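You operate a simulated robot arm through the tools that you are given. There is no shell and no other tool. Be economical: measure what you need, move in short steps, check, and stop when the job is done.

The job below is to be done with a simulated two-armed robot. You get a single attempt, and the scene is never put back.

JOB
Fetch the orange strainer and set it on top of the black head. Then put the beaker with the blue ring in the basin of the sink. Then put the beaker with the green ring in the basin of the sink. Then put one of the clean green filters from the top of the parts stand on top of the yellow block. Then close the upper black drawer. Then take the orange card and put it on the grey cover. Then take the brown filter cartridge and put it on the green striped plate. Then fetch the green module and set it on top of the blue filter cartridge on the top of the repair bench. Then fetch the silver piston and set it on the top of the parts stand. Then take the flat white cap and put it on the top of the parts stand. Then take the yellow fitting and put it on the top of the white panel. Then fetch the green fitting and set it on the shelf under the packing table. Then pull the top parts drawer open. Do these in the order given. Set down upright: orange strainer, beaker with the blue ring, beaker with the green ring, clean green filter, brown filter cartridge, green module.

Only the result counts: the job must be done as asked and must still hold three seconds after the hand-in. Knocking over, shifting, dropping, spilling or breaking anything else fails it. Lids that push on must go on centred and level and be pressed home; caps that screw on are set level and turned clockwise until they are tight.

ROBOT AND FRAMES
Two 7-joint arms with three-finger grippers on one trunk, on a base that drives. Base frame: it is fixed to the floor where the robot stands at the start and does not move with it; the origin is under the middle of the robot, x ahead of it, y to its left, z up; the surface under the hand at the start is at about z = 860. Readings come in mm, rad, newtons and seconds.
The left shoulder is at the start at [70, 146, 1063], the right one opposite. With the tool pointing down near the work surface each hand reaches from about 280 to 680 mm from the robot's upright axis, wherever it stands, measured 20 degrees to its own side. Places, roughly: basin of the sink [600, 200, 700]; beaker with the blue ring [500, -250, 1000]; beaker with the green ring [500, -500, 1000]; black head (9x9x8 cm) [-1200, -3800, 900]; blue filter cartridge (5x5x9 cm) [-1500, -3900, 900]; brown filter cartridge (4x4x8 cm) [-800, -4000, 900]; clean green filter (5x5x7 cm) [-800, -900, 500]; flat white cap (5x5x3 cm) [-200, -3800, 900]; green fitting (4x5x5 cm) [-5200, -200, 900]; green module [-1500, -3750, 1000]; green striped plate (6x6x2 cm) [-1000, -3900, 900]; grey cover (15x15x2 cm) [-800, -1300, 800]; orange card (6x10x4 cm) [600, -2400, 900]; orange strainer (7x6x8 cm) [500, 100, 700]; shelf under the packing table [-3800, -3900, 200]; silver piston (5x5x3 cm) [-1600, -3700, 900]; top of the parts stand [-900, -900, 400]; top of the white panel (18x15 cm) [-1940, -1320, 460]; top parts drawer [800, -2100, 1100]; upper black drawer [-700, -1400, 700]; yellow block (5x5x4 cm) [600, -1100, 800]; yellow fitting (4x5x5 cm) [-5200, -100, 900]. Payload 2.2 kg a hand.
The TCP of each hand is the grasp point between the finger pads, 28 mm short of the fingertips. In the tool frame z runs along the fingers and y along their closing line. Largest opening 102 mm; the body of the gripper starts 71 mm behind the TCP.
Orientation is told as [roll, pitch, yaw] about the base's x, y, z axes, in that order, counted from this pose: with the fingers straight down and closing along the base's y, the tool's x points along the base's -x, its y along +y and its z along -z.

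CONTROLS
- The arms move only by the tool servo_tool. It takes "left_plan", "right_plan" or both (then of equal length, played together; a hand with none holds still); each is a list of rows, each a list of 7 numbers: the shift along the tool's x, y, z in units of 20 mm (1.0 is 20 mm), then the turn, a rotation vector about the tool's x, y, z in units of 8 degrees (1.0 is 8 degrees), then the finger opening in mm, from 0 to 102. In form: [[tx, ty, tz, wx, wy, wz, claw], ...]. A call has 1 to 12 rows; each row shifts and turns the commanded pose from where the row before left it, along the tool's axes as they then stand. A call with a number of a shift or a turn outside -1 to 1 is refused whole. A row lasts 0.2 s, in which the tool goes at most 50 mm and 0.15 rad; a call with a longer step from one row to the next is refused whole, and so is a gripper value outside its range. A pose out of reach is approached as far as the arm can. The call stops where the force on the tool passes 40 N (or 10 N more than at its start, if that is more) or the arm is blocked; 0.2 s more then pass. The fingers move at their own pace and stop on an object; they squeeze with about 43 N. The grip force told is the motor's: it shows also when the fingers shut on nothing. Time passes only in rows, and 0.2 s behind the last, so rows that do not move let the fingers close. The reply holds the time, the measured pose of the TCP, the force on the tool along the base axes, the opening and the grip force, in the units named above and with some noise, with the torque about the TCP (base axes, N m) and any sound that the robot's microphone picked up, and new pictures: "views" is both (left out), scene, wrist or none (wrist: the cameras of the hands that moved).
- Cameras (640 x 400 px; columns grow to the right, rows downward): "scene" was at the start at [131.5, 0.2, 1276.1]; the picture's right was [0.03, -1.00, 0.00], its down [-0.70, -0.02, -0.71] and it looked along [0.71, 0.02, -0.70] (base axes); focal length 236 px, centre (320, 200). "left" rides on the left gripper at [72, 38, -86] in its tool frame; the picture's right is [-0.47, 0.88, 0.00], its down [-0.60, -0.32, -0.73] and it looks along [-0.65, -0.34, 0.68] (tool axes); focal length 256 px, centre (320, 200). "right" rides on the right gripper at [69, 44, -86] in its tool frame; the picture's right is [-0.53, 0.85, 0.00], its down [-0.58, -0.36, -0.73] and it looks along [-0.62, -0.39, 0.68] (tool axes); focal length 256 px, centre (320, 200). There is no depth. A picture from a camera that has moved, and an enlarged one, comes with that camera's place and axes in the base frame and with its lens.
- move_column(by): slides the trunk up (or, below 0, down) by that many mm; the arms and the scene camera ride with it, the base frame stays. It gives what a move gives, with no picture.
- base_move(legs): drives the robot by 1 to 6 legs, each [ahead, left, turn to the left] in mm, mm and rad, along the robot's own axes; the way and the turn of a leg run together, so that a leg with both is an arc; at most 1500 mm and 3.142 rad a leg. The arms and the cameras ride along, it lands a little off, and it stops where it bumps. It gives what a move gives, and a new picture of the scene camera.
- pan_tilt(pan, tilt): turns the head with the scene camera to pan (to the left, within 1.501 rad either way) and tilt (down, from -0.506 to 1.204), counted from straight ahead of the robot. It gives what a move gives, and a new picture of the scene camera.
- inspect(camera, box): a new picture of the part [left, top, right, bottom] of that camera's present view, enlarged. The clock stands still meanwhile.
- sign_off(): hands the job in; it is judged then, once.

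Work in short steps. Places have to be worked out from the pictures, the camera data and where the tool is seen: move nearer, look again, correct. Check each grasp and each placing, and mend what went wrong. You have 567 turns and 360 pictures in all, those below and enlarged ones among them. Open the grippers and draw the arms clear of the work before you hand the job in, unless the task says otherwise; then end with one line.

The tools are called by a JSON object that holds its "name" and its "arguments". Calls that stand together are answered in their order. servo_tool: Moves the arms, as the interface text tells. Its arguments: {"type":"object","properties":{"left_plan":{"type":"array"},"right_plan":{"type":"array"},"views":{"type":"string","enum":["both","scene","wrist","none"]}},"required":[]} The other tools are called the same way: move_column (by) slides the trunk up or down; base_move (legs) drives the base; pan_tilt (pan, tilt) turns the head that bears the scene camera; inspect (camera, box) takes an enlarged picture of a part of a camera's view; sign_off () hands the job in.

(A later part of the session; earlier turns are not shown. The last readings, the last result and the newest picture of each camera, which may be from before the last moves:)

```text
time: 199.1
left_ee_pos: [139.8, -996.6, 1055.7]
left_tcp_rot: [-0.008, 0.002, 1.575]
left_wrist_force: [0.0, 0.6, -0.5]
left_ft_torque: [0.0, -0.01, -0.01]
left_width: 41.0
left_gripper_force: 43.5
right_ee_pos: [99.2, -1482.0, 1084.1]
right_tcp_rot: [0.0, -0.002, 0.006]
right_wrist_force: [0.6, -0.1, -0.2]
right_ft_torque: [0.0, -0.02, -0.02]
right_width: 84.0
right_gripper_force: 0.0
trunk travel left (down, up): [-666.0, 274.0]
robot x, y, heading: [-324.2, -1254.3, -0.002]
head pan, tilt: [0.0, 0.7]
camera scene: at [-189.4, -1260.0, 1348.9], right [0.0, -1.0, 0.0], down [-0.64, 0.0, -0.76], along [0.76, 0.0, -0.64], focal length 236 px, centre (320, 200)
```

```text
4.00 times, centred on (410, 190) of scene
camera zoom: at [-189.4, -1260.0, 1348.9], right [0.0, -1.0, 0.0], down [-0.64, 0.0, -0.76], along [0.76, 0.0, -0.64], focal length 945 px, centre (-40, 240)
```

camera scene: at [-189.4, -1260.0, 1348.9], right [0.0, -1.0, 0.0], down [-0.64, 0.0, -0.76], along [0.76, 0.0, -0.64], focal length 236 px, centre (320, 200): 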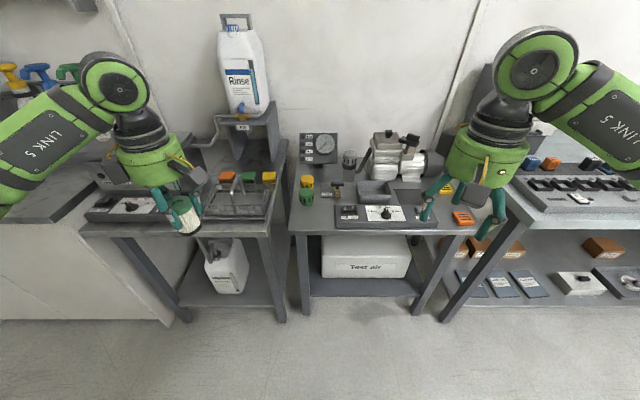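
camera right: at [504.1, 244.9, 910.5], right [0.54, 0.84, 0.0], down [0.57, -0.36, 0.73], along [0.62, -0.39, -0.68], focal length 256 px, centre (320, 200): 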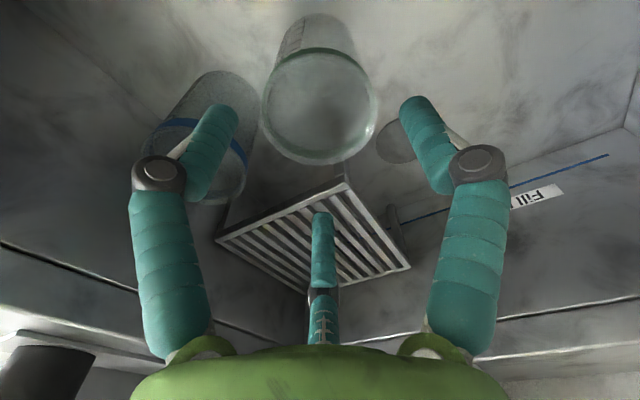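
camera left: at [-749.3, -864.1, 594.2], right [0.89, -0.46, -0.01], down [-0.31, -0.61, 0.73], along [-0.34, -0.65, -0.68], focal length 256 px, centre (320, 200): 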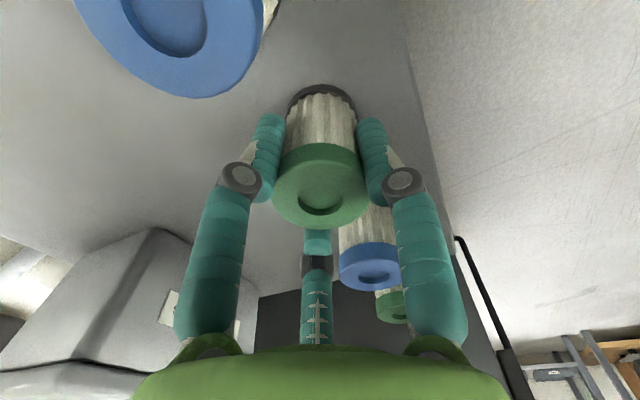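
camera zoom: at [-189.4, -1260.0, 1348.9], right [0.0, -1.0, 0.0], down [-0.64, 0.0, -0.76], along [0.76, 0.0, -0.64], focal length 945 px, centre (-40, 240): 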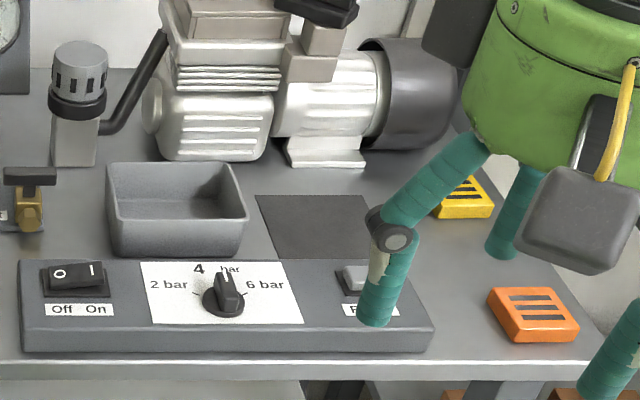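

The yellow block is the square one behind the wire basket, roughly [556, −1066]. I'll drive forward 260 mm and shift 30 mm left, and take a second sighting.

{"name": "base_move", "arguments": {"legs": [[260, 30, 0]]}}

{"name": "inspect", "arguments": {"camera": "scene", "box": [170, 120, 330, 220]}}

{"name": "inspect", "arguments": {"camera": "left", "box": [0, 0, 640, 400]}}

```text
time: 201.0
left_ee_pos: [393.4, -967.3, 1056.0]
left_tcp_rot: [-0.008, 0.001, 1.573]
left_wrist_force: [0.4, -0.1, -1.1]
left_ft_torque: [-0.03, 0.01, -0.01]
left_width: 41.1
left_gripper_force: 43.1
right_ee_pos: [352.9, -1452.8, 1084.1]
right_tcp_rot: [-0.002, -0.001, 0.004]
right_wrist_force: [-0.5, 0.4, 0.2]
right_ft_torque: [0.01, -0.04, 0.03]
right_width: 84.1
right_gripper_force: 0.0
trunk travel left (down, up): [-666.0, 274.0]
robot x, y, heading: [-67.2, -1227.7, -0.003]
head pan, tilt: [0.0, 0.7]
camera scene: at [66.1, -1230.5, 1349.1], right [0.0, -1.0, 0.0], down [-0.64, 0.0, -0.77], along [0.77, 0.0, -0.64], focal length 236 px, centre (320, 200)
```

scene: 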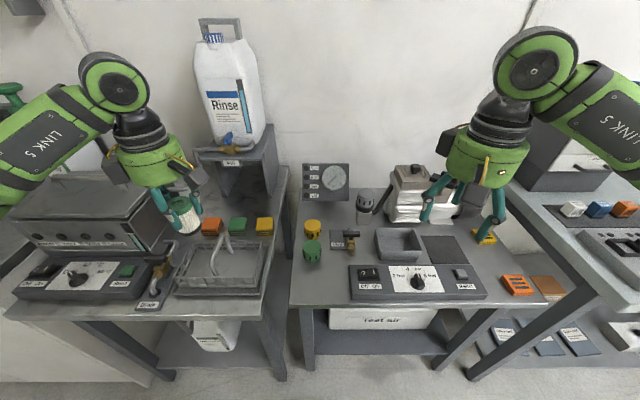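

```text
4.00 times, centred on (250, 170) of scene
camera zoom: at [66.1, -1230.5, 1349.1], right [0.0, -1.0, 0.0], down [-0.64, 0.0, -0.77], along [0.77, 0.0, -0.64], focal length 945 px, centre (600, 320)
```

zoom: 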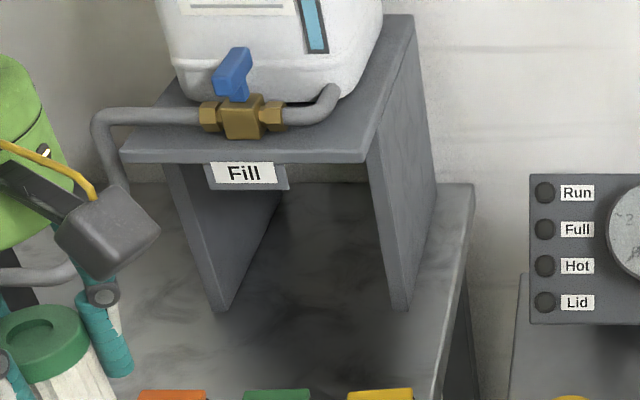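

```text
1.00 times, centred on (320, 200) of left (not enlarged: the box is as wide or as high as the picture)
camera zoom: at [356.4, -1039.2, 1142.9], right [-0.89, 0.46, -0.01], down [0.31, 0.61, 0.73], along [0.34, 0.65, -0.68], focal length 256 px, centre (320, 200)
```

zoom: 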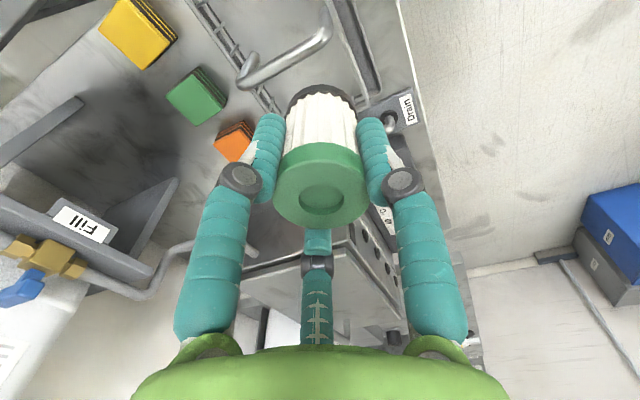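

{"name": "inspect", "arguments": {"camera": "scene", "box": [170, 180, 330, 280]}}

```text
4.00 times, centred on (250, 230) of scene
camera zoom: at [66.1, -1230.5, 1349.1], right [0.0, -1.0, 0.0], down [-0.64, 0.0, -0.77], along [0.77, 0.0, -0.64], focal length 945 px, centre (600, 80)
```

zoom: 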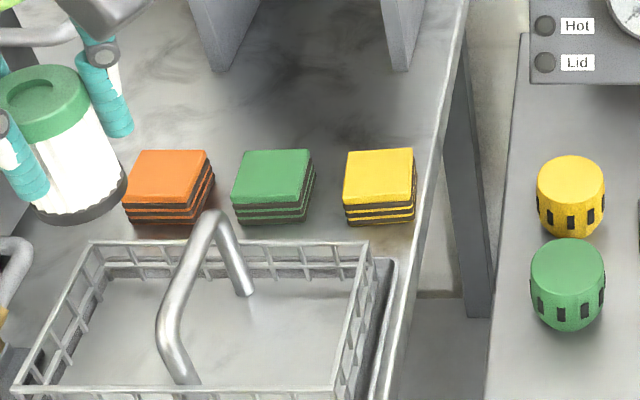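

Two sightings agree: block top centre ≈[578, −1060, 825]. Drive 60 mm closer, then carry the filter over it at height.

{"name": "base_move", "arguments": {"legs": [[60, 0, 0]]}}

{"name": "servo_tool", "arguments": {"left_plan": [[0.8, -1, 0, 0, 0, 0, 30], [0.8, -1, 0, 0, 0, 0, 30], [0.8, -1, 0, 0, 0, 0, 30], [0.8, -1, 0, 0, 0, 0, 30], [0.8, -1, 0, 0, 0, 0, 30], [0.65, -1, 0, 0, 0, 0, 30], [0, -0.25, 1, 0, 0, 0, 30], [0, 0, 1, 0, 0, 0, 30], [0, 0, 1, 0, 0, 0, 30], [0, 0, 1, 0, 0, 0, 30]], "views": "both"}}

```text
time: 202.0
left_ee_pos: [453.8, -967.0, 1057.2]
left_tcp_rot: [-0.008, 0.001, 1.573]
left_wrist_force: [-0.3, -0.8, -0.2]
left_ft_torque: [0.01, -0.01, 0.04]
left_width: 40.6
left_gripper_force: 43.1
right_ee_pos: [412.4, -1453.8, 1085.7]
right_tcp_rot: [0.001, -0.004, 0.002]
right_wrist_force: [-0.3, -1.5, -0.1]
right_ft_torque: [-0.02, -0.02, -0.02]
right_width: 83.8
right_gripper_force: 0.1
trunk travel left (down, up): [-666.0, 274.0]
robot x, y, heading: [-4.9, -1231.7, -0.002]
head pan, tilt: [0.0, 0.7]
camera scene: at [124.6, -1230.6, 1349.3], right [0.0, -1.0, 0.0], down [-0.64, 0.0, -0.77], along [0.77, 0.0, -0.64], focal length 236 px, centre (320, 200)
```

scene: 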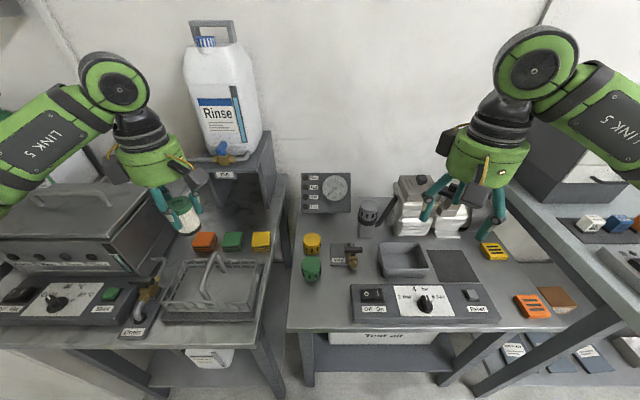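

```text
time: 204.2
left_ee_pos: [582.4, -1058.7, 977.7]
left_tcp_rot: [-0.007, 0.002, 1.575]
left_wrist_force: [0.3, 0.2, -0.8]
left_ft_torque: [-0.05, -0.01, -0.04]
left_width: 40.7
left_gripper_force: 43.2
right_ee_pos: [414.8, -1451.6, 1084.7]
right_tcp_rot: [0.0, -0.002, 0.003]
right_wrist_force: [0.1, -0.4, -0.8]
right_ft_torque: [-0.03, 0.02, 0.02]
right_width: 84.0
right_gripper_force: 0.2
trunk travel left (down, up): [-666.0, 274.0]
robot x, y, heading: [-6.0, -1227.4, 0.004]
head pan, tilt: [0.0, 0.7]
camera scene: at [127.7, -1230.1, 1348.9], right [0.0, -1.0, 0.0], down [-0.64, 0.0, -0.76], along [0.76, 0.0, -0.64], focal length 236 px, centre (320, 200)
camera left: at [544.2, -1132.2, 1064.1], right [-0.89, 0.46, -0.01], down [0.31, 0.61, 0.73], along [0.34, 0.65, -0.68], focal length 256 px, centre (320, 200)
```

scene: 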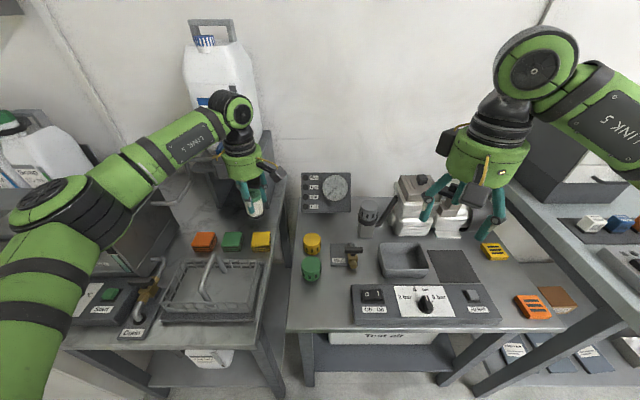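
left: 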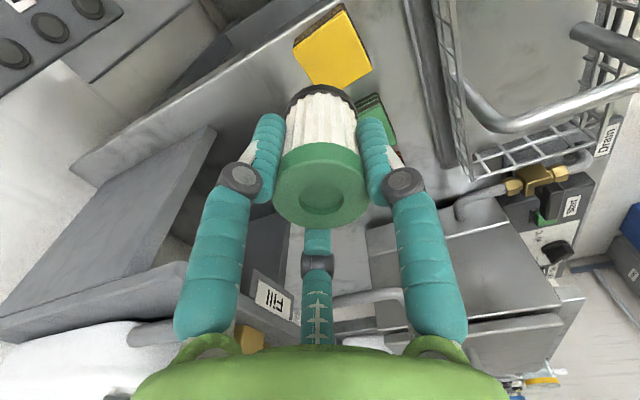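

The wrist view puts the block centre at about [568, −1066], so I'll correct by −12/−6 mm and lower to about 20 mm above it.

{"name": "servo_tool", "arguments": {"left_plan": [[0.3, 0.6, 1, 0, 0, 0, 30], [0, 0, 1, 0, 0, 0, 30], [0, 0, 1, 0, 0, 0, 30], [0, 0, 0.5, 0, 0, 0, 30], [0, 0, 0, 0, 0, 0, 30]], "views": "both"}}

{"name": "inspect", "arguments": {"camera": "scene", "box": [200, 170, 320, 260]}}

```text
time: 205.4
left_ee_pos: [571.3, -1065.2, 905.9]
left_tcp_rot: [-0.009, 0.001, 1.574]
left_wrist_force: [-0.1, 0.6, -0.1]
left_ft_torque: [-0.02, 0.02, 0.0]
left_width: 40.7
left_gripper_force: 42.9
right_ee_pos: [415.5, -1454.0, 1085.3]
right_tcp_rot: [0.001, -0.002, 0.002]
right_wrist_force: [0.1, -0.2, -0.2]
right_ft_torque: [0.01, 0.0, -0.01]
right_width: 84.0
right_gripper_force: 0.1
trunk travel left (down, up): [-666.0, 274.0]
robot x, y, heading: [-6.6, -1226.2, -0.001]
head pan, tilt: [0.0, 0.7]
camera scene: at [127.3, -1230.6, 1348.9], right [0.0, -1.0, 0.0], down [-0.64, 0.0, -0.76], along [0.76, 0.0, -0.64], focal length 236 px, centre (320, 200)
camera left: at [532.1, -1137.4, 994.1], right [-0.89, 0.46, -0.01], down [0.31, 0.61, 0.73], along [0.34, 0.65, -0.68], focal length 256 px, centre (320, 200)
```

scene: 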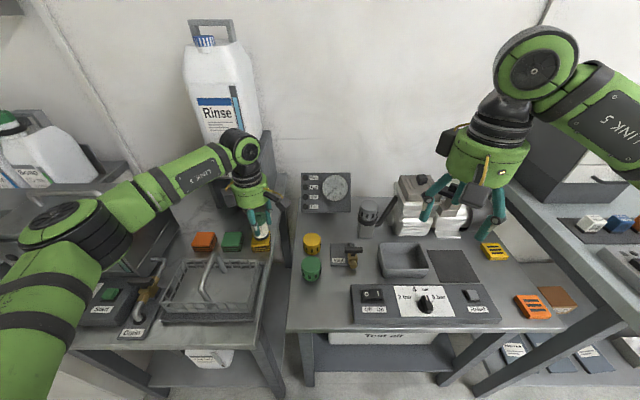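
left: 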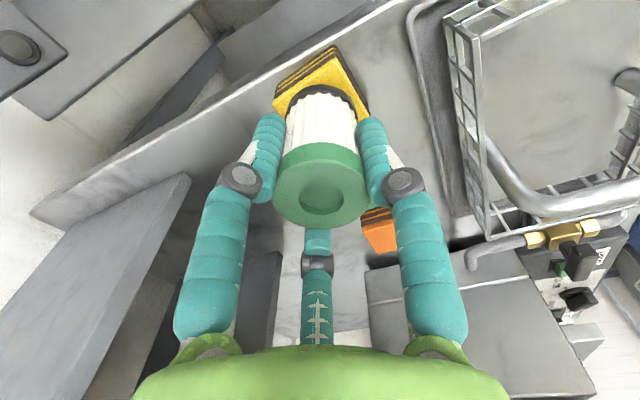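

```text
4.44 times, centred on (260, 215) of scene
camera zoom: at [127.3, -1230.6, 1348.9], right [0.0, -1.0, 0.0], down [-0.64, 0.0, -0.76], along [0.76, 0.0, -0.64], focal length 1050 px, centre (587, 133)
```

zoom: 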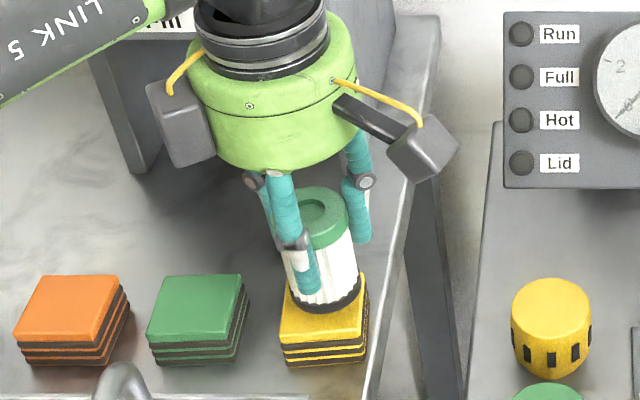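

Aligned sideways. I'll lower in small steps and look again.

{"name": "servo_tool", "arguments": {"left_plan": [[0, 0, 0.25, 0, 0, 0, 30], [0, 0, 0.25, 0, 0, 0, 30], [0, 0, 0.1, 0, 0, 0, 30]], "views": "wrist"}}

{"name": "inspect", "arguments": {"camera": "scene", "box": [200, 170, 320, 260]}}

```text
time: 206.2
left_ee_pos: [571.2, -1066.0, 895.0]
left_tcp_rot: [-0.007, -0.001, 1.574]
left_wrist_force: [0.1, 0.5, -0.7]
left_ft_torque: [-0.03, -0.02, -0.02]
left_width: 40.8
left_gripper_force: 43.6
right_ee_pos: [413.5, -1453.0, 1083.6]
right_tcp_rot: [0.0, -0.001, 0.003]
right_wrist_force: [1.1, -0.1, 1.0]
right_ft_torque: [-0.01, 0.01, -0.03]
right_width: 83.7
right_gripper_force: 0.1
trunk travel left (down, up): [-666.0, 274.0]
robot x, y, heading: [-8.0, -1228.8, -0.002]
head pan, tilt: [0.0, 0.7]
camera left: at [532.6, -1137.8, 982.0], right [-0.89, 0.46, -0.01], down [0.31, 0.61, 0.73], along [0.34, 0.65, -0.68], focal length 256 px, centre (320, 200)
```

left: 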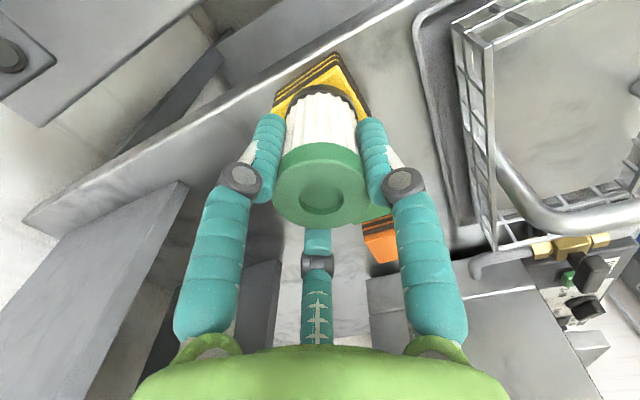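

```text
4.44 times, centred on (260, 215) of scene
camera zoom: at [127.3, -1230.5, 1348.9], right [0.0, -1.0, 0.0], down [-0.64, 0.0, -0.76], along [0.76, 0.0, -0.64], focal length 1050 px, centre (587, 133)
```

zoom: 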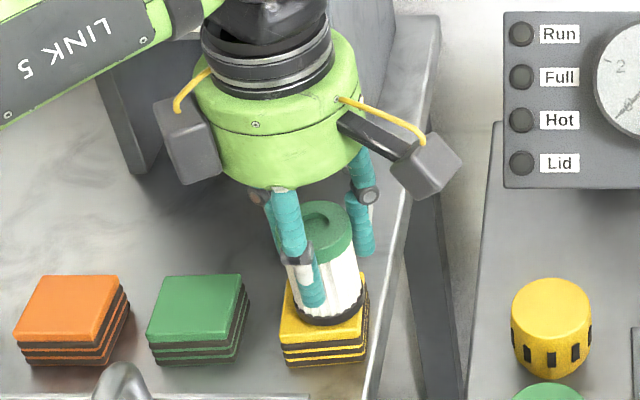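

Slightly off to the right and front; nudge +3/+3 mm and continue down.

{"name": "servo_tool", "arguments": {"left_plan": [[-0.15, -0.15, 0.1, 0, 0, 0, 30], [0, 0, 0.1, 0, 0, 0, 30], [0, 0, 0.1, 0, 0, 0, 30]], "views": "none"}}

{"name": "servo_tool", "arguments": {"left_plan": [[0, 0, 0.1, 0, 0, 0, 30], [0, 0, 0.1, 0, 0, 0, 30]], "views": "none"}}

```text
time: 207.0
left_ee_pos: [573.9, -1062.4, 890.7]
left_tcp_rot: [-0.011, 0.0, 1.573]
left_wrist_force: [0.9, 1.9, 10.4]
left_ft_torque: [0.1, 0.1, -0.04]
left_width: 40.7
left_gripper_force: 42.5
right_ee_pos: [413.1, -1453.0, 1085.1]
right_tcp_rot: [-0.001, -0.004, 0.002]
right_wrist_force: [-0.2, 0.4, 0.6]
right_ft_torque: [0.0, 0.0, 0.02]
right_width: 83.7
right_gripper_force: 0.1
trunk travel left (down, up): [-666.0, 274.0]
robot x, y, heading: [-9.3, -1231.1, -0.002]
head pan, tilt: [0.0, 0.7]
```

```text
time: 207.6
left_ee_pos: [572.2, -1063.4, 891.7]
left_tcp_rot: [-0.02, 0.004, 1.574]
left_wrist_force: [4.0, 5.1, 33.3]
left_ft_torque: [0.35, 0.3, -0.11]
left_width: 40.9
left_gripper_force: 43.2
right_ee_pos: [410.3, -1454.5, 1085.9]
right_tcp_rot: [0.001, -0.005, 0.002]
right_wrist_force: [0.1, -0.2, 0.9]
right_ft_torque: [0.01, 0.01, -0.01]
right_width: 84.1
right_gripper_force: 0.0
trunk travel left (down, up): [-666.0, 274.0]
robot x, y, heading: [-7.4, -1230.1, 0.005]
head pan, tilt: [0.0, 0.7]
```

Contact felt. Relax 3 mm, check the picture, then release.

{"name": "servo_tool", "arguments": {"left_plan": [[0, 0, -0.15, 0, 0, 0, 30], [0, 0, 0, 0, 0, 0, 30]], "views": "none"}}

{"name": "inspect", "arguments": {"camera": "scene", "box": [200, 170, 320, 260]}}

```text
time: 208.2
left_ee_pos: [572.9, -1063.8, 891.3]
left_tcp_rot: [-0.015, 0.003, 1.575]
left_wrist_force: [5.4, 3.1, 20.8]
left_ft_torque: [0.18, -0.28, 0.0]
left_width: 40.7
left_gripper_force: 43.1
right_ee_pos: [412.1, -1454.7, 1084.3]
right_tcp_rot: [0.0, -0.005, 0.002]
right_wrist_force: [-0.3, -0.5, 0.9]
right_ft_torque: [0.03, -0.02, 0.04]
right_width: 83.9
right_gripper_force: 0.0
trunk travel left (down, up): [-666.0, 274.0]
robot x, y, heading: [-9.4, -1228.5, -0.001]
head pan, tilt: [0.0, 0.7]
```

```text
4.44 times, centred on (260, 215) of scene
camera zoom: at [124.3, -1231.0, 1349.2], right [0.0, -1.0, 0.0], down [-0.64, 0.0, -0.77], along [0.77, 0.0, -0.64], focal length 1050 px, centre (587, 133)
```

zoom: 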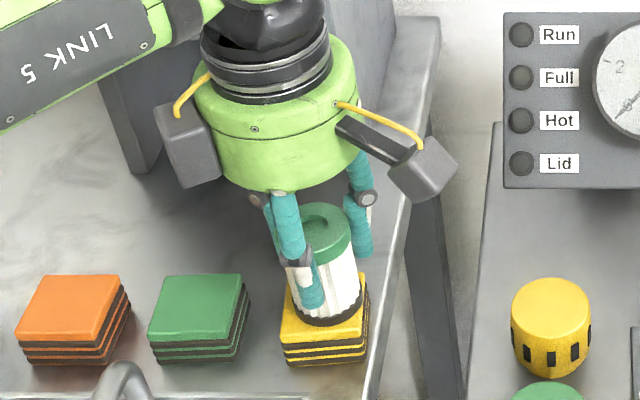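

{"name": "servo_tool", "arguments": {"left_plan": [[0, 0, -0.08, 0, 0, 0, 30], [0, 0, 0, 0, 0, 0, 44], [0, 0, 0, 0, 0, 0, 56], [0, 0, 0, 0, 0, 0, 70], [0, 0, 0, 0, 0, 0, 70], [0, 0, -0.5, 0, 0, 0, 70], [0, 0, -1, 0, 0, 0, 70], [0, 0, -1, 0, 0, 0, 70], [0, 0, -1, 0, 0, 0, 70], [0, 0, -1, 0, 0, 0, 70], [0, 0, -1, 0, 0, 0, 70]], "views": "none"}}

{"name": "inspect", "arguments": {"camera": "scene", "box": [200, 150, 360, 250]}}

```text
time: 210.6
left_ee_pos: [572.2, -1061.6, 1000.7]
left_tcp_rot: [-0.009, 0.002, 1.574]
left_wrist_force: [-0.1, -0.4, 0.2]
left_ft_torque: [0.04, 0.0, 0.0]
left_width: 70.3
left_gripper_force: 0.1
right_ee_pos: [413.3, -1452.8, 1084.6]
right_tcp_rot: [0.0, -0.002, 0.001]
right_wrist_force: [0.2, -0.1, 0.1]
right_ft_torque: [0.01, -0.05, 0.01]
right_width: 83.8
right_gripper_force: 0.0
trunk travel left (down, up): [-666.0, 274.0]
robot x, y, heading: [-6.9, -1226.6, 0.0]
head pan, tilt: [0.0, 0.7]
```

```text
4.00 times, centred on (280, 200) of scene
camera zoom: at [126.9, -1230.9, 1349.0], right [0.0, -1.0, 0.0], down [-0.64, 0.0, -0.77], along [0.77, 0.0, -0.64], focal length 945 px, centre (480, 200)
```

zoom: 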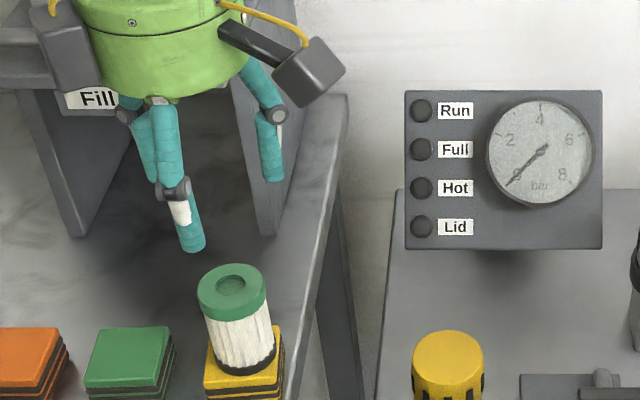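

The filter stands upright on the yellow block. Now the drawer: retract the left hand, back off, and turn to face the cabinet.

{"name": "servo_tool", "arguments": {"left_plan": [[0, 0.5, -1, 0, 0, 0, 70], [0, 1, -1, 0, 0, 0, 70], [0, 1, -1, 0, 0, 0, 70], [-0.5, 1, -1, 0, 0, 0, 70], [-1, 1, -1, 0, 0, 0, 70], [-1, 1, 0, 0, 0, 0, 70], [-1, 1, 0, 0, 0, 0, 70], [-1, 1, 0, 0, 0, 0, 70], [-1, 1, 0, 0, 0, 0, 70]], "views": "none"}}

{"name": "base_move", "arguments": {"legs": [[-250, -100, 0], [0, 0, 1.571], [0, 0, 1.571]]}}

{"name": "pan_tilt", "arguments": {"pan": 0, "tilt": 0.9}}

```text
time: 212.6
left_ee_pos: [400.1, -954.2, 1097.7]
left_tcp_rot: [-0.009, 0.003, 1.574]
left_wrist_force: [-0.2, 1.0, 0.4]
left_ft_torque: [0.01, -0.03, -0.01]
left_width: 70.0
left_gripper_force: 0.1
right_ee_pos: [413.6, -1453.3, 1086.2]
right_tcp_rot: [-0.001, -0.004, 0.004]
right_wrist_force: [-0.2, 0.4, -0.4]
right_ft_torque: [0.0, -0.02, 0.03]
right_width: 84.1
right_gripper_force: 0.1
trunk travel left (down, up): [-666.0, 274.0]
robot x, y, heading: [-8.3, -1228.7, -0.005]
head pan, tilt: [0.0, 0.7]
```

```text
time: 222.0
left_ee_pos: [-674.7, -1584.2, 1096.9]
left_tcp_rot: [-0.007, 0.001, -1.605]
left_wrist_force: [0.1, -0.1, -0.3]
left_ft_torque: [0.03, 0.0, 0.0]
left_width: 70.1
left_gripper_force: 0.1
right_ee_pos: [-669.2, -1085.5, 1084.0]
right_tcp_rot: [0.0, -0.002, 3.108]
right_wrist_force: [-0.6, -0.6, -0.1]
right_ft_torque: [0.02, 0.01, 0.0]
right_width: 84.1
right_gripper_force: 0.1
trunk travel left (down, up): [-666.0, 274.0]
robot x, y, heading: [-255.3, -1327.7, 3.107]
head pan, tilt: [0.0, 0.7]
camera scene: at [-390.5, -1323.9, 1349.0], right [0.04, 1.0, 0.0], down [0.64, -0.02, -0.76], along [-0.76, 0.03, -0.64], focal length 236 px, centre (320, 200)
```

scene: 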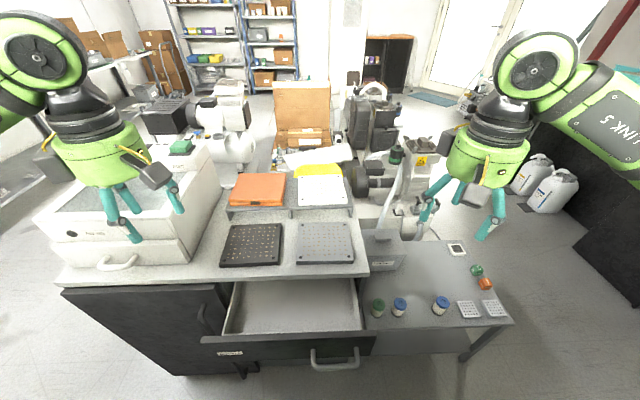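

```text
time: 222.8
left_ee_pos: [-674.3, -1584.3, 1097.2]
left_tcp_rot: [-0.007, 0.002, -1.604]
left_wrist_force: [0.1, -0.2, 0.2]
left_ft_torque: [-0.03, 0.0, -0.03]
left_width: 70.1
left_gripper_force: 0.0
right_ee_pos: [-668.8, -1085.4, 1085.3]
right_tcp_rot: [0.002, 0.0, 3.108]
right_wrist_force: [0.0, 0.4, 0.1]
right_ft_torque: [0.0, -0.03, -0.02]
right_width: 84.2
right_gripper_force: 0.1
trunk travel left (down, up): [-666.0, 274.0]
robot x, y, heading: [-255.7, -1327.1, 3.104]
head pan, tilt: [0.0, 0.901]
camera scene: at [-381.1, -1324.4, 1332.8], right [0.04, 1.0, 0.0], down [0.78, -0.03, -0.62], along [-0.62, 0.02, -0.78], focal length 236 px, centre (320, 200)
```

scene: 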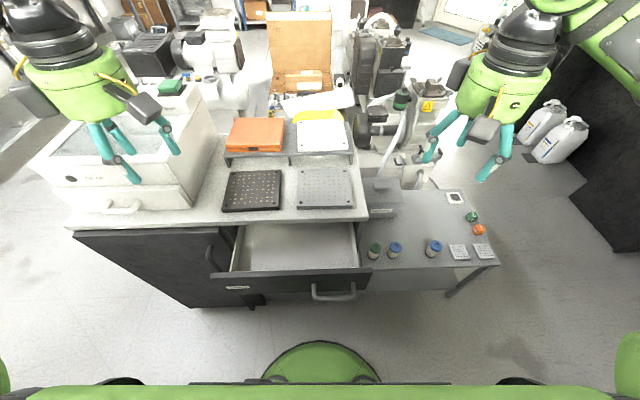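

The drawer is open by about 130 mm, its front at x≈−605, spanning y −1585…−1185. I'll back up 130 mm, turn the left hand to point its thin side forward, then lower the trunk.

{"name": "base_move", "arguments": {"legs": [[-130, 0, 0.036]]}}

{"name": "servo_tool", "arguments": {"left_plan": [[1, 0, 0, 0, 0, 1, 20], [0.9, 0, 0, 0, 0, 1, 20], [0.9, 0, 0, 0, 0, 1, 20], [0.8, 0, 0, 0, 0, 1, 20], [0.7, 0, 0, 0, 0, 1, 20], [0, 0, 0, 0, 0, 1, 0], [0, 0, 0, 0, 0, 1, 0], [0, 0, 0, 0, 0, 1, 0], [0, 0, 0, 0, 0, 1, 0], [0, 0, 0, 0, 0, 1, 0], [0, 0, 0, 0, 0, 1, 0], [0, 0, 0, 0, 0, 0.25, 0]], "views": "none"}}

```text
time: 224.1
left_ee_pos: [-536.9, -1599.8, 1097.1]
left_tcp_rot: [-0.005, 0.001, -1.57]
left_wrist_force: [0.9, -0.4, 0.0]
left_ft_torque: [0.01, 0.0, 0.0]
left_width: 69.9
left_gripper_force: 0.0
right_ee_pos: [-549.9, -1103.0, 1084.0]
right_tcp_rot: [-0.001, 0.001, -3.14]
right_wrist_force: [-0.1, -0.7, -1.0]
right_ft_torque: [0.02, 0.01, -0.05]
right_width: 84.0
right_gripper_force: 0.0
trunk travel left (down, up): [-666.0, 274.0]
robot x, y, heading: [-127.3, -1328.4, 3.139]
head pan, tilt: [0.0, 0.901]
camera scene: at [-253.6, -1331.2, 1332.6], right [0.0, 1.0, 0.0], down [0.78, 0.0, -0.62], along [-0.62, 0.0, -0.78], focal length 236 px, centre (320, 200)
```

scene: 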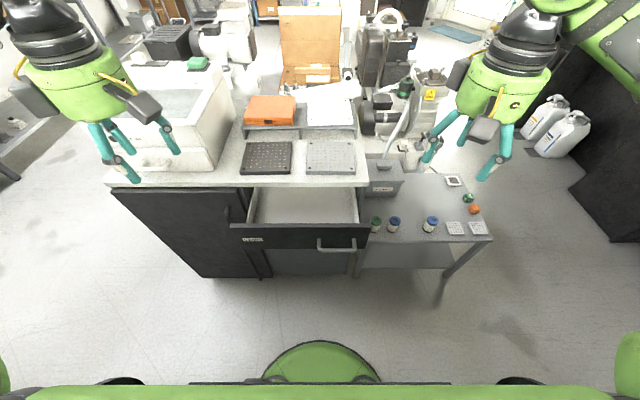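

```text
time: 226.7
left_ee_pos: [-514.5, -1519.2, 1096.8]
left_tcp_rot: [-0.003, -0.007, 3.14]
left_wrist_force: [0.0, -0.4, 0.3]
left_ft_torque: [0.03, -0.01, 0.0]
left_width: 2.2
left_gripper_force: 31.5
right_ee_pos: [-548.3, -1102.3, 1085.7]
right_tcp_rot: [0.002, -0.001, -3.14]
right_wrist_force: [0.3, 1.0, 0.1]
right_ft_torque: [-0.01, 0.01, 0.02]
right_width: 83.9
right_gripper_force: 0.1
trunk travel left (down, up): [-666.0, 274.0]
robot x, y, heading: [-126.6, -1327.2, 3.134]
head pan, tilt: [0.0, 0.901]
```

Drawer panel: z≈638–770, centre y≈−1387, now x≈−608; cabinet face x≈−735. I'll bring the left hand to y≈−1390 and lower the trunk 250 mm.

{"name": "servo_tool", "arguments": {"left_plan": [[0, -1, 0, 0, 0, 0, 0], [0, -1, 0, 0, 0, 0, 0], [0, -1, 0, 0, 0, 0, 0], [0, -1, 0, 0, 0, 0, 0], [0, -1, 0, 0, 0, 0, 0], [0, -1, 0, 0, 0, 0, 0], [0, -0.5, 0, 0, 0, 0, 0]], "views": "none"}}

{"name": "move_column", "arguments": {"by": -250}}

{"name": "servo_tool", "arguments": {"left_plan": [[0, 0, 0, 0, -1, 0, 0], [0, 0, 0, 0, -1, 0, 0], [0, 0, 0, 0, -1, 0, 0], [0, 0, 0, 0, -1, 0, 0], [0, 0, 0, 0, -1, 0, 0]], "views": "scene"}}

```text
time: 228.2
left_ee_pos: [-511.9, -1388.1, 1096.0]
left_tcp_rot: [-0.002, -0.005, -3.141]
left_wrist_force: [0.6, -0.2, 0.8]
left_ft_torque: [-0.03, -0.01, 0.02]
left_width: 1.9
left_gripper_force: 31.2
right_ee_pos: [-548.4, -1102.4, 1084.3]
right_tcp_rot: [-0.001, -0.002, -3.142]
right_wrist_force: [0.0, -1.3, -1.1]
right_ft_torque: [-0.05, 0.04, 0.0]
right_width: 84.3
right_gripper_force: 0.1
trunk travel left (down, up): [-666.0, 274.0]
robot x, y, heading: [-128.8, -1328.1, 3.141]
head pan, tilt: [0.0, 0.901]
```

```text
time: 230.8
left_ee_pos: [-513.4, -1388.5, 846.3]
left_tcp_rot: [-0.001, -0.006, -3.139]
left_wrist_force: [-0.7, 0.2, -0.1]
left_ft_torque: [-0.01, 0.0, 0.0]
left_width: 2.3
left_gripper_force: 31.1
right_ee_pos: [-547.8, -1102.9, 833.8]
right_tcp_rot: [0.001, -0.002, -3.142]
right_wrist_force: [-0.7, 0.1, 0.0]
right_ft_torque: [0.0, 0.0, 0.02]
right_width: 83.6
right_gripper_force: 0.0
trunk travel left (down, up): [-416.0, 524.0]
robot x, y, heading: [-128.5, -1327.9, 3.142]
head pan, tilt: [0.0, 0.901]
```

```text
time: 232.0
left_ee_pos: [-512.1, -1389.6, 847.2]
left_tcp_rot: [-0.001, -0.707, -3.138]
left_wrist_force: [0.4, -1.0, 0.1]
left_ft_torque: [-0.03, 0.0, 0.01]
left_width: 1.9
left_gripper_force: 31.9
right_ee_pos: [-548.2, -1102.6, 833.9]
right_tcp_rot: [0.001, -0.003, -3.141]
right_wrist_force: [0.4, -0.7, -0.6]
right_ft_torque: [-0.01, -0.05, 0.07]
right_width: 83.9
right_gripper_force: 0.0
trunk travel left (down, up): [-416.0, 524.0]
robot x, y, heading: [-126.0, -1331.4, 3.137]
head pan, tilt: [0.0, 0.901]
camera scene: at [-251.6, -1331.1, 1082.8], right [0.0, 1.0, 0.0], down [0.78, 0.0, -0.62], along [-0.62, 0.0, -0.78], focal length 236 px, centre (320, 200)
```

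scene: 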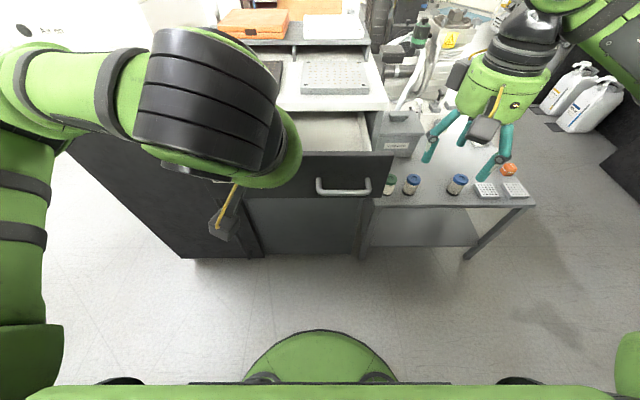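

Lower the tilted hand to z≈715 (in front of the panel).

{"name": "servo_tool", "arguments": {"left_plan": [[0.61, 0, 0.72, 0, 0, 0, 0], [0.61, 0, 0.72, 0, 0, 0, 0], [0.61, 0, 0.72, 0, 0, 0, 0], [0.61, 0, 0.72, 0, 0, 0, 0], [0.61, 0, 0.72, 0, 0, 0, 0], [0.61, 0, 0.72, 0, 0, 0, 0], [0.61, 0, 0.72, 0, 0, 0, 0]], "views": "wrist"}}

```text
time: 233.6
left_ee_pos: [-513.0, -1388.1, 714.1]
left_tcp_rot: [-0.002, -0.705, -3.139]
left_wrist_force: [0.3, -0.3, 0.3]
left_ft_torque: [-0.03, 0.02, 0.0]
left_width: 1.9
left_gripper_force: 31.4
right_ee_pos: [-547.3, -1102.6, 834.8]
right_tcp_rot: [0.0, 0.0, -3.141]
right_wrist_force: [0.0, -0.7, -0.9]
right_ft_torque: [0.02, -0.03, 0.01]
right_width: 83.7
right_gripper_force: 0.1
trunk travel left (down, up): [-416.0, 524.0]
robot x, y, heading: [-126.6, -1332.5, 3.14]
head pan, tilt: [0.0, 0.901]
camera left: at [-403.0, -1425.8, 734.0], right [-0.35, -0.89, 0.3], down [0.01, 0.32, 0.95], along [-0.94, 0.34, -0.1], focal length 256 px, centre (320, 200)
```

left: 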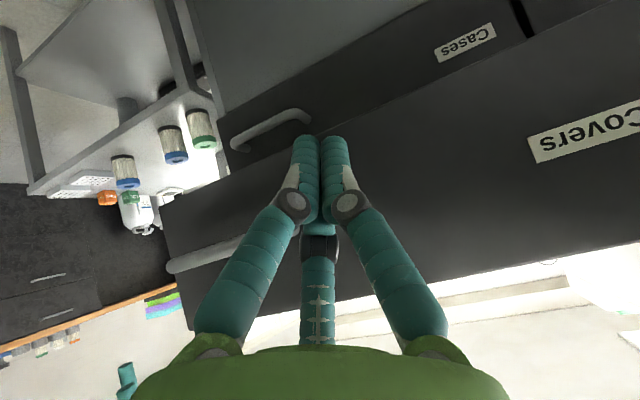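

The fingers face the upper "Covers" drawer. Push forward toward contact.

{"name": "servo_tool", "arguments": {"left_plan": [[-0.766, 0, 0.643, 0, 0, 0, 0], [-0.766, 0, 0.643, 0, 0, 0, 0], [-0.766, 0, 0.643, 0, 0, 0, 0], [-0.766, 0, 0.643, 0, 0, 0, 0], [-0.766, 0, 0.643, 0, 0, 0, 0], [-0.766, 0, 0.643, 0, 0, 0, 0], [-0.766, 0, 0.643, 0, 0, 0, 0], [-0.766, 0, 0.643, 0, 0, 0, 0]], "views": "both"}}

```text
time: 235.4
left_ee_pos: [-674.6, -1388.3, 715.2]
left_tcp_rot: [-0.002, -0.706, -3.138]
left_wrist_force: [-0.1, 0.4, -0.2]
left_ft_torque: [-0.01, -0.01, 0.0]
left_width: 2.1
left_gripper_force: 31.5
right_ee_pos: [-548.5, -1104.4, 834.5]
right_tcp_rot: [0.0, -0.001, -3.141]
right_wrist_force: [0.3, -1.0, 0.8]
right_ft_torque: [0.0, -0.03, 0.01]
right_width: 83.7
right_gripper_force: 0.0
trunk travel left (down, up): [-416.0, 524.0]
robot x, y, heading: [-126.5, -1329.1, 3.139]
head pan, tilt: [0.0, 0.901]
camera scene: at [-252.2, -1331.2, 1082.7], right [0.0, 1.0, 0.0], down [0.78, 0.0, -0.62], along [-0.62, 0.0, -0.78], focal length 236 px, centre (320, 200)
camera left: at [-563.5, -1426.2, 734.3], right [-0.35, -0.89, 0.3], down [0.01, 0.32, 0.95], along [-0.94, 0.34, -0.1], focal length 256 px, centre (320, 200)
```

scene: 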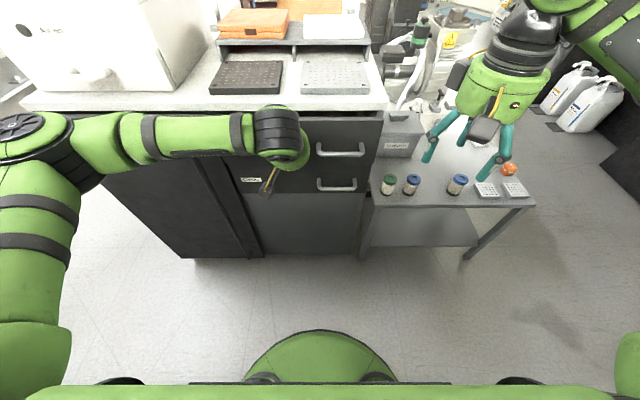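
left: 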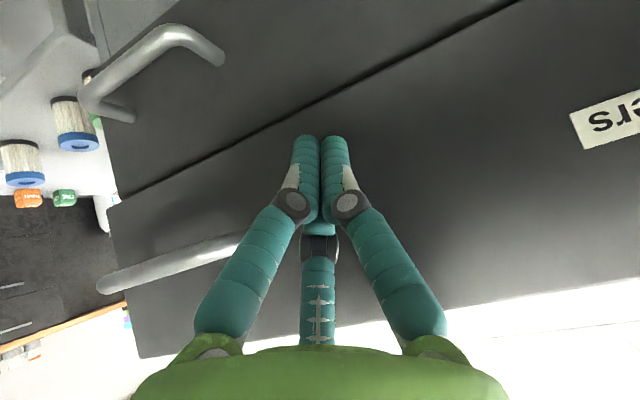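

The drawer is moving easily and is nearly shut. Keep pushing until it stops.

{"name": "servo_tool", "arguments": {"left_plan": [[-0.5, 0, 0.42, 0, 0, 0, 0], [-0.5, 0, 0.42, 0, 0, 0, 0], [-0.5, 0, 0.42, 0, 0, 0, 0], [-0.3, 0, 0.25, 0, 0, 0, 0], [-0.3, 0, 0.25, 0, 0, 0, 0]], "views": "both"}}

```text
time: 236.1
left_ee_pos: [-689.1, -1386.7, 712.2]
left_tcp_rot: [0.002, -0.685, 3.134]
left_wrist_force: [24.7, -4.2, 8.8]
left_ft_torque: [-0.07, 0.0, 0.0]
left_width: 2.0
left_gripper_force: 31.4
right_ee_pos: [-544.8, -1104.7, 835.8]
right_tcp_rot: [-0.002, -0.005, -3.141]
right_wrist_force: [-0.1, -0.5, -0.1]
right_ft_torque: [0.03, 0.0, 0.0]
right_width: 83.9
right_gripper_force: 0.0
trunk travel left (down, up): [-416.0, 524.0]
robot x, y, heading: [-123.7, -1333.6, 3.14]
head pan, tilt: [0.0, 0.901]
stopped in row 3 (left hand): the force on the tool passed its limit at 53 N (the readings are from after the stop); the commanded pose is now the measured one
camera scene: at [-247.1, -1331.8, 1083.5], right [0.0, 1.0, 0.0], down [0.78, 0.0, -0.62], along [-0.62, 0.0, -0.78], focal length 236 px, centre (320, 200)
camera left: at [-577.8, -1425.7, 734.8], right [-0.37, -0.88, 0.3], down [0.0, 0.32, 0.95], along [-0.93, 0.35, -0.12], focal length 256 px, centre (320, 200)
```

scene: 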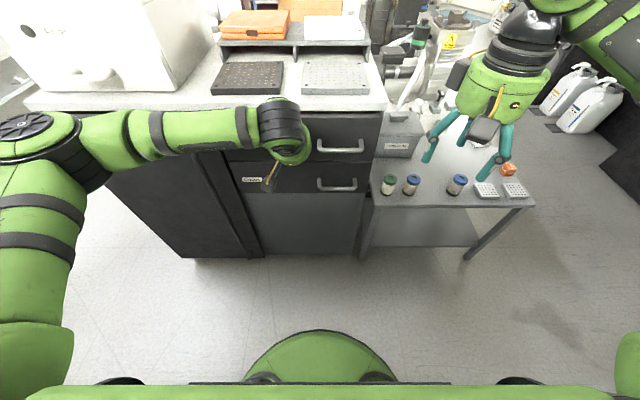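
left: 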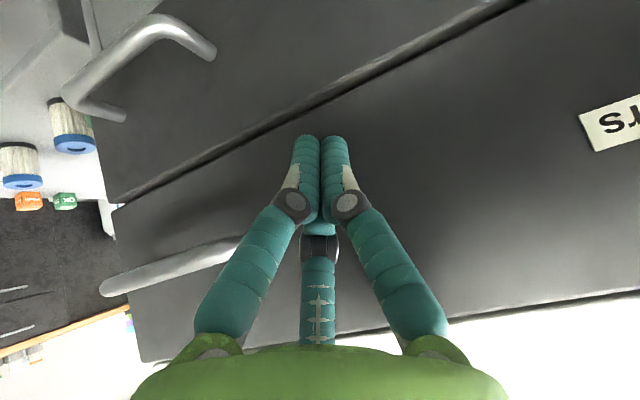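

The force stopped it at 53 N. I'll enlarge to see whether the upper drawer is flush.

{"name": "inspect", "arguments": {"camera": "scene", "box": [210, 85, 402, 205]}}

```text
3.33 times, centred on (306, 145) of scene
camera zoom: at [-247.1, -1331.8, 1083.5], right [0.0, 1.0, 0.0], down [0.78, 0.0, -0.62], along [-0.62, 0.0, -0.78], focal length 787 px, centre (367, 383)
```

zoom: 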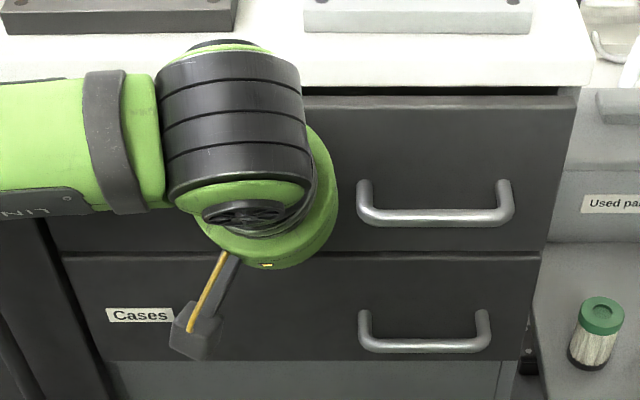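

{"name": "inspect", "arguments": {"camera": "left", "box": [60, 100, 316, 260]}}

```text
2.50 times, centred on (188, 180) of left
camera zoom: at [-577.8, -1425.7, 734.8], right [-0.37, -0.88, 0.3], down [0.0, 0.32, 0.95], along [-0.93, 0.35, -0.12], focal length 640 px, centre (650, 250)
```

zoom: 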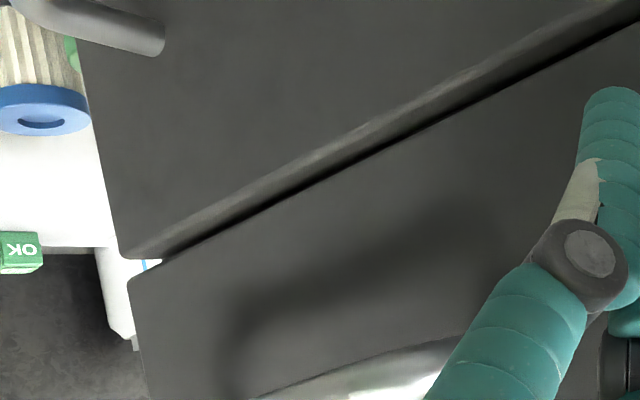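

The upper panel appears flush with (or just behind) the lower drawer's edge. I'll push once more to confirm the stop, then back off.

{"name": "servo_tool", "arguments": {"left_plan": [[-0.3, 0, 0.25, 0, 0, 0, 0], [-0.3, 0, 0.25, 0, 0, 0, 0], [-0.3, 0, 0.25, 0, 0, 0, 0], [-0.3, 0, 0.25, 0, 0, 0, 0]], "views": "none"}}

{"name": "servo_tool", "arguments": {"left_plan": [[0.766, 0, -0.643, 0, 0, 0, 0], [0.766, 0, -0.643, 0, 0, 0, 0], [0.766, 0, -0.643, 0, 0, 0, 0], [0.766, 0, -0.643, 0, 0, 0, 0], [0.766, 0, -0.643, 0, 0, 0, 0], [0.766, 0, -0.643, 0, 0, 0, 0], [0.766, 0, -0.643, 0, 0, 0, 0], [0, 0, 0, 0, 1, 0, 0], [0, 0, 0, 0, 1, 0, 0], [0, 0, 0, 0, 1, 0, 0], [0, 0, 0, 0, 1, 0, 0], [0, 0, 0, 0, 1, 0, 0]], "views": "both"}}

```text
time: 236.4
left_ee_pos: [-688.3, -1385.6, 710.0]
left_tcp_rot: [0.002, -0.674, 3.129]
left_wrist_force: [21.4, -2.0, 7.9]
left_ft_torque: [-0.02, -0.05, 0.0]
left_width: 2.2
left_gripper_force: 31.8
right_ee_pos: [-545.1, -1103.7, 836.6]
right_tcp_rot: [0.0, -0.003, -3.139]
right_wrist_force: [-0.1, 0.0, 0.3]
right_ft_torque: [-0.02, -0.01, 0.01]
right_width: 84.1
right_gripper_force: 0.1
trunk travel left (down, up): [-416.0, 524.0]
robot x, y, heading: [-124.3, -1329.4, 3.138]
head pan, tilt: [0.0, 0.901]
stopped in row 1 (left hand): the force on the tool passed its limit at 45 N (the readings are from after the stop); the commanded pose is now the measured one
```

```text
time: 239.0
left_ee_pos: [-552.6, -1389.7, 712.7]
left_tcp_rot: [0.003, 0.026, 3.131]
left_wrist_force: [0.7, -0.4, 0.6]
left_ft_torque: [0.01, -0.01, 0.0]
left_width: 2.3
left_gripper_force: 31.2
right_ee_pos: [-548.2, -1104.1, 833.6]
right_tcp_rot: [-0.001, -0.001, -3.138]
right_wrist_force: [-0.6, -0.5, -0.2]
right_ft_torque: [-0.03, -0.01, 0.03]
right_width: 83.9
right_gripper_force: 0.1
trunk travel left (down, up): [-416.0, 524.0]
robot x, y, heading: [-124.9, -1330.2, 3.139]
head pan, tilt: [0.0, 0.901]
camera scene: at [-251.1, -1331.5, 1082.7], right [0.0, 1.0, 0.0], down [0.78, 0.0, -0.62], along [-0.62, 0.0, -0.78], focal length 236 px, centre (320, 200)
camera left: at [-483.1, -1426.9, 800.9], right [-0.47, -0.88, -0.01], down [-0.62, 0.33, 0.71], along [-0.63, 0.35, -0.7], focal length 256 px, centre (320, 200)
```

scene: 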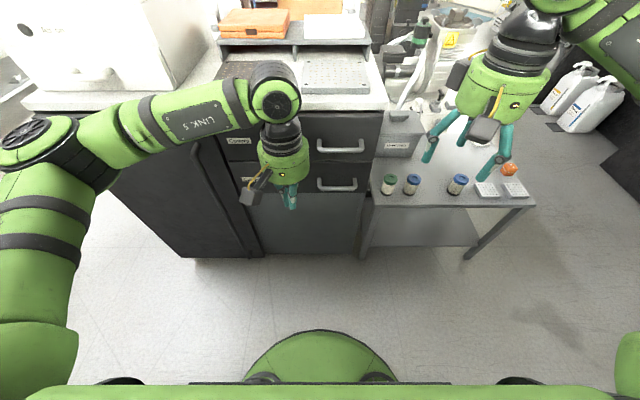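
left: 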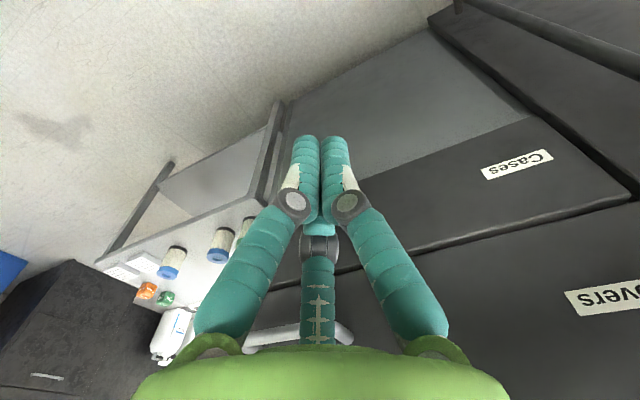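

{"name": "inspect", "arguments": {"camera": "scene", "box": [210, 85, 402, 205]}}

```text
3.33 times, centred on (306, 145) of scene
camera zoom: at [-251.1, -1331.5, 1082.7], right [0.0, 1.0, 0.0], down [0.78, 0.0, -0.62], along [-0.62, 0.0, -0.78], focal length 787 px, centre (367, 383)
```

zoom: 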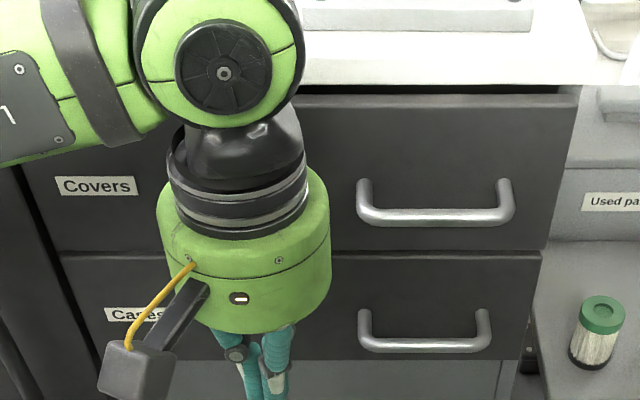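

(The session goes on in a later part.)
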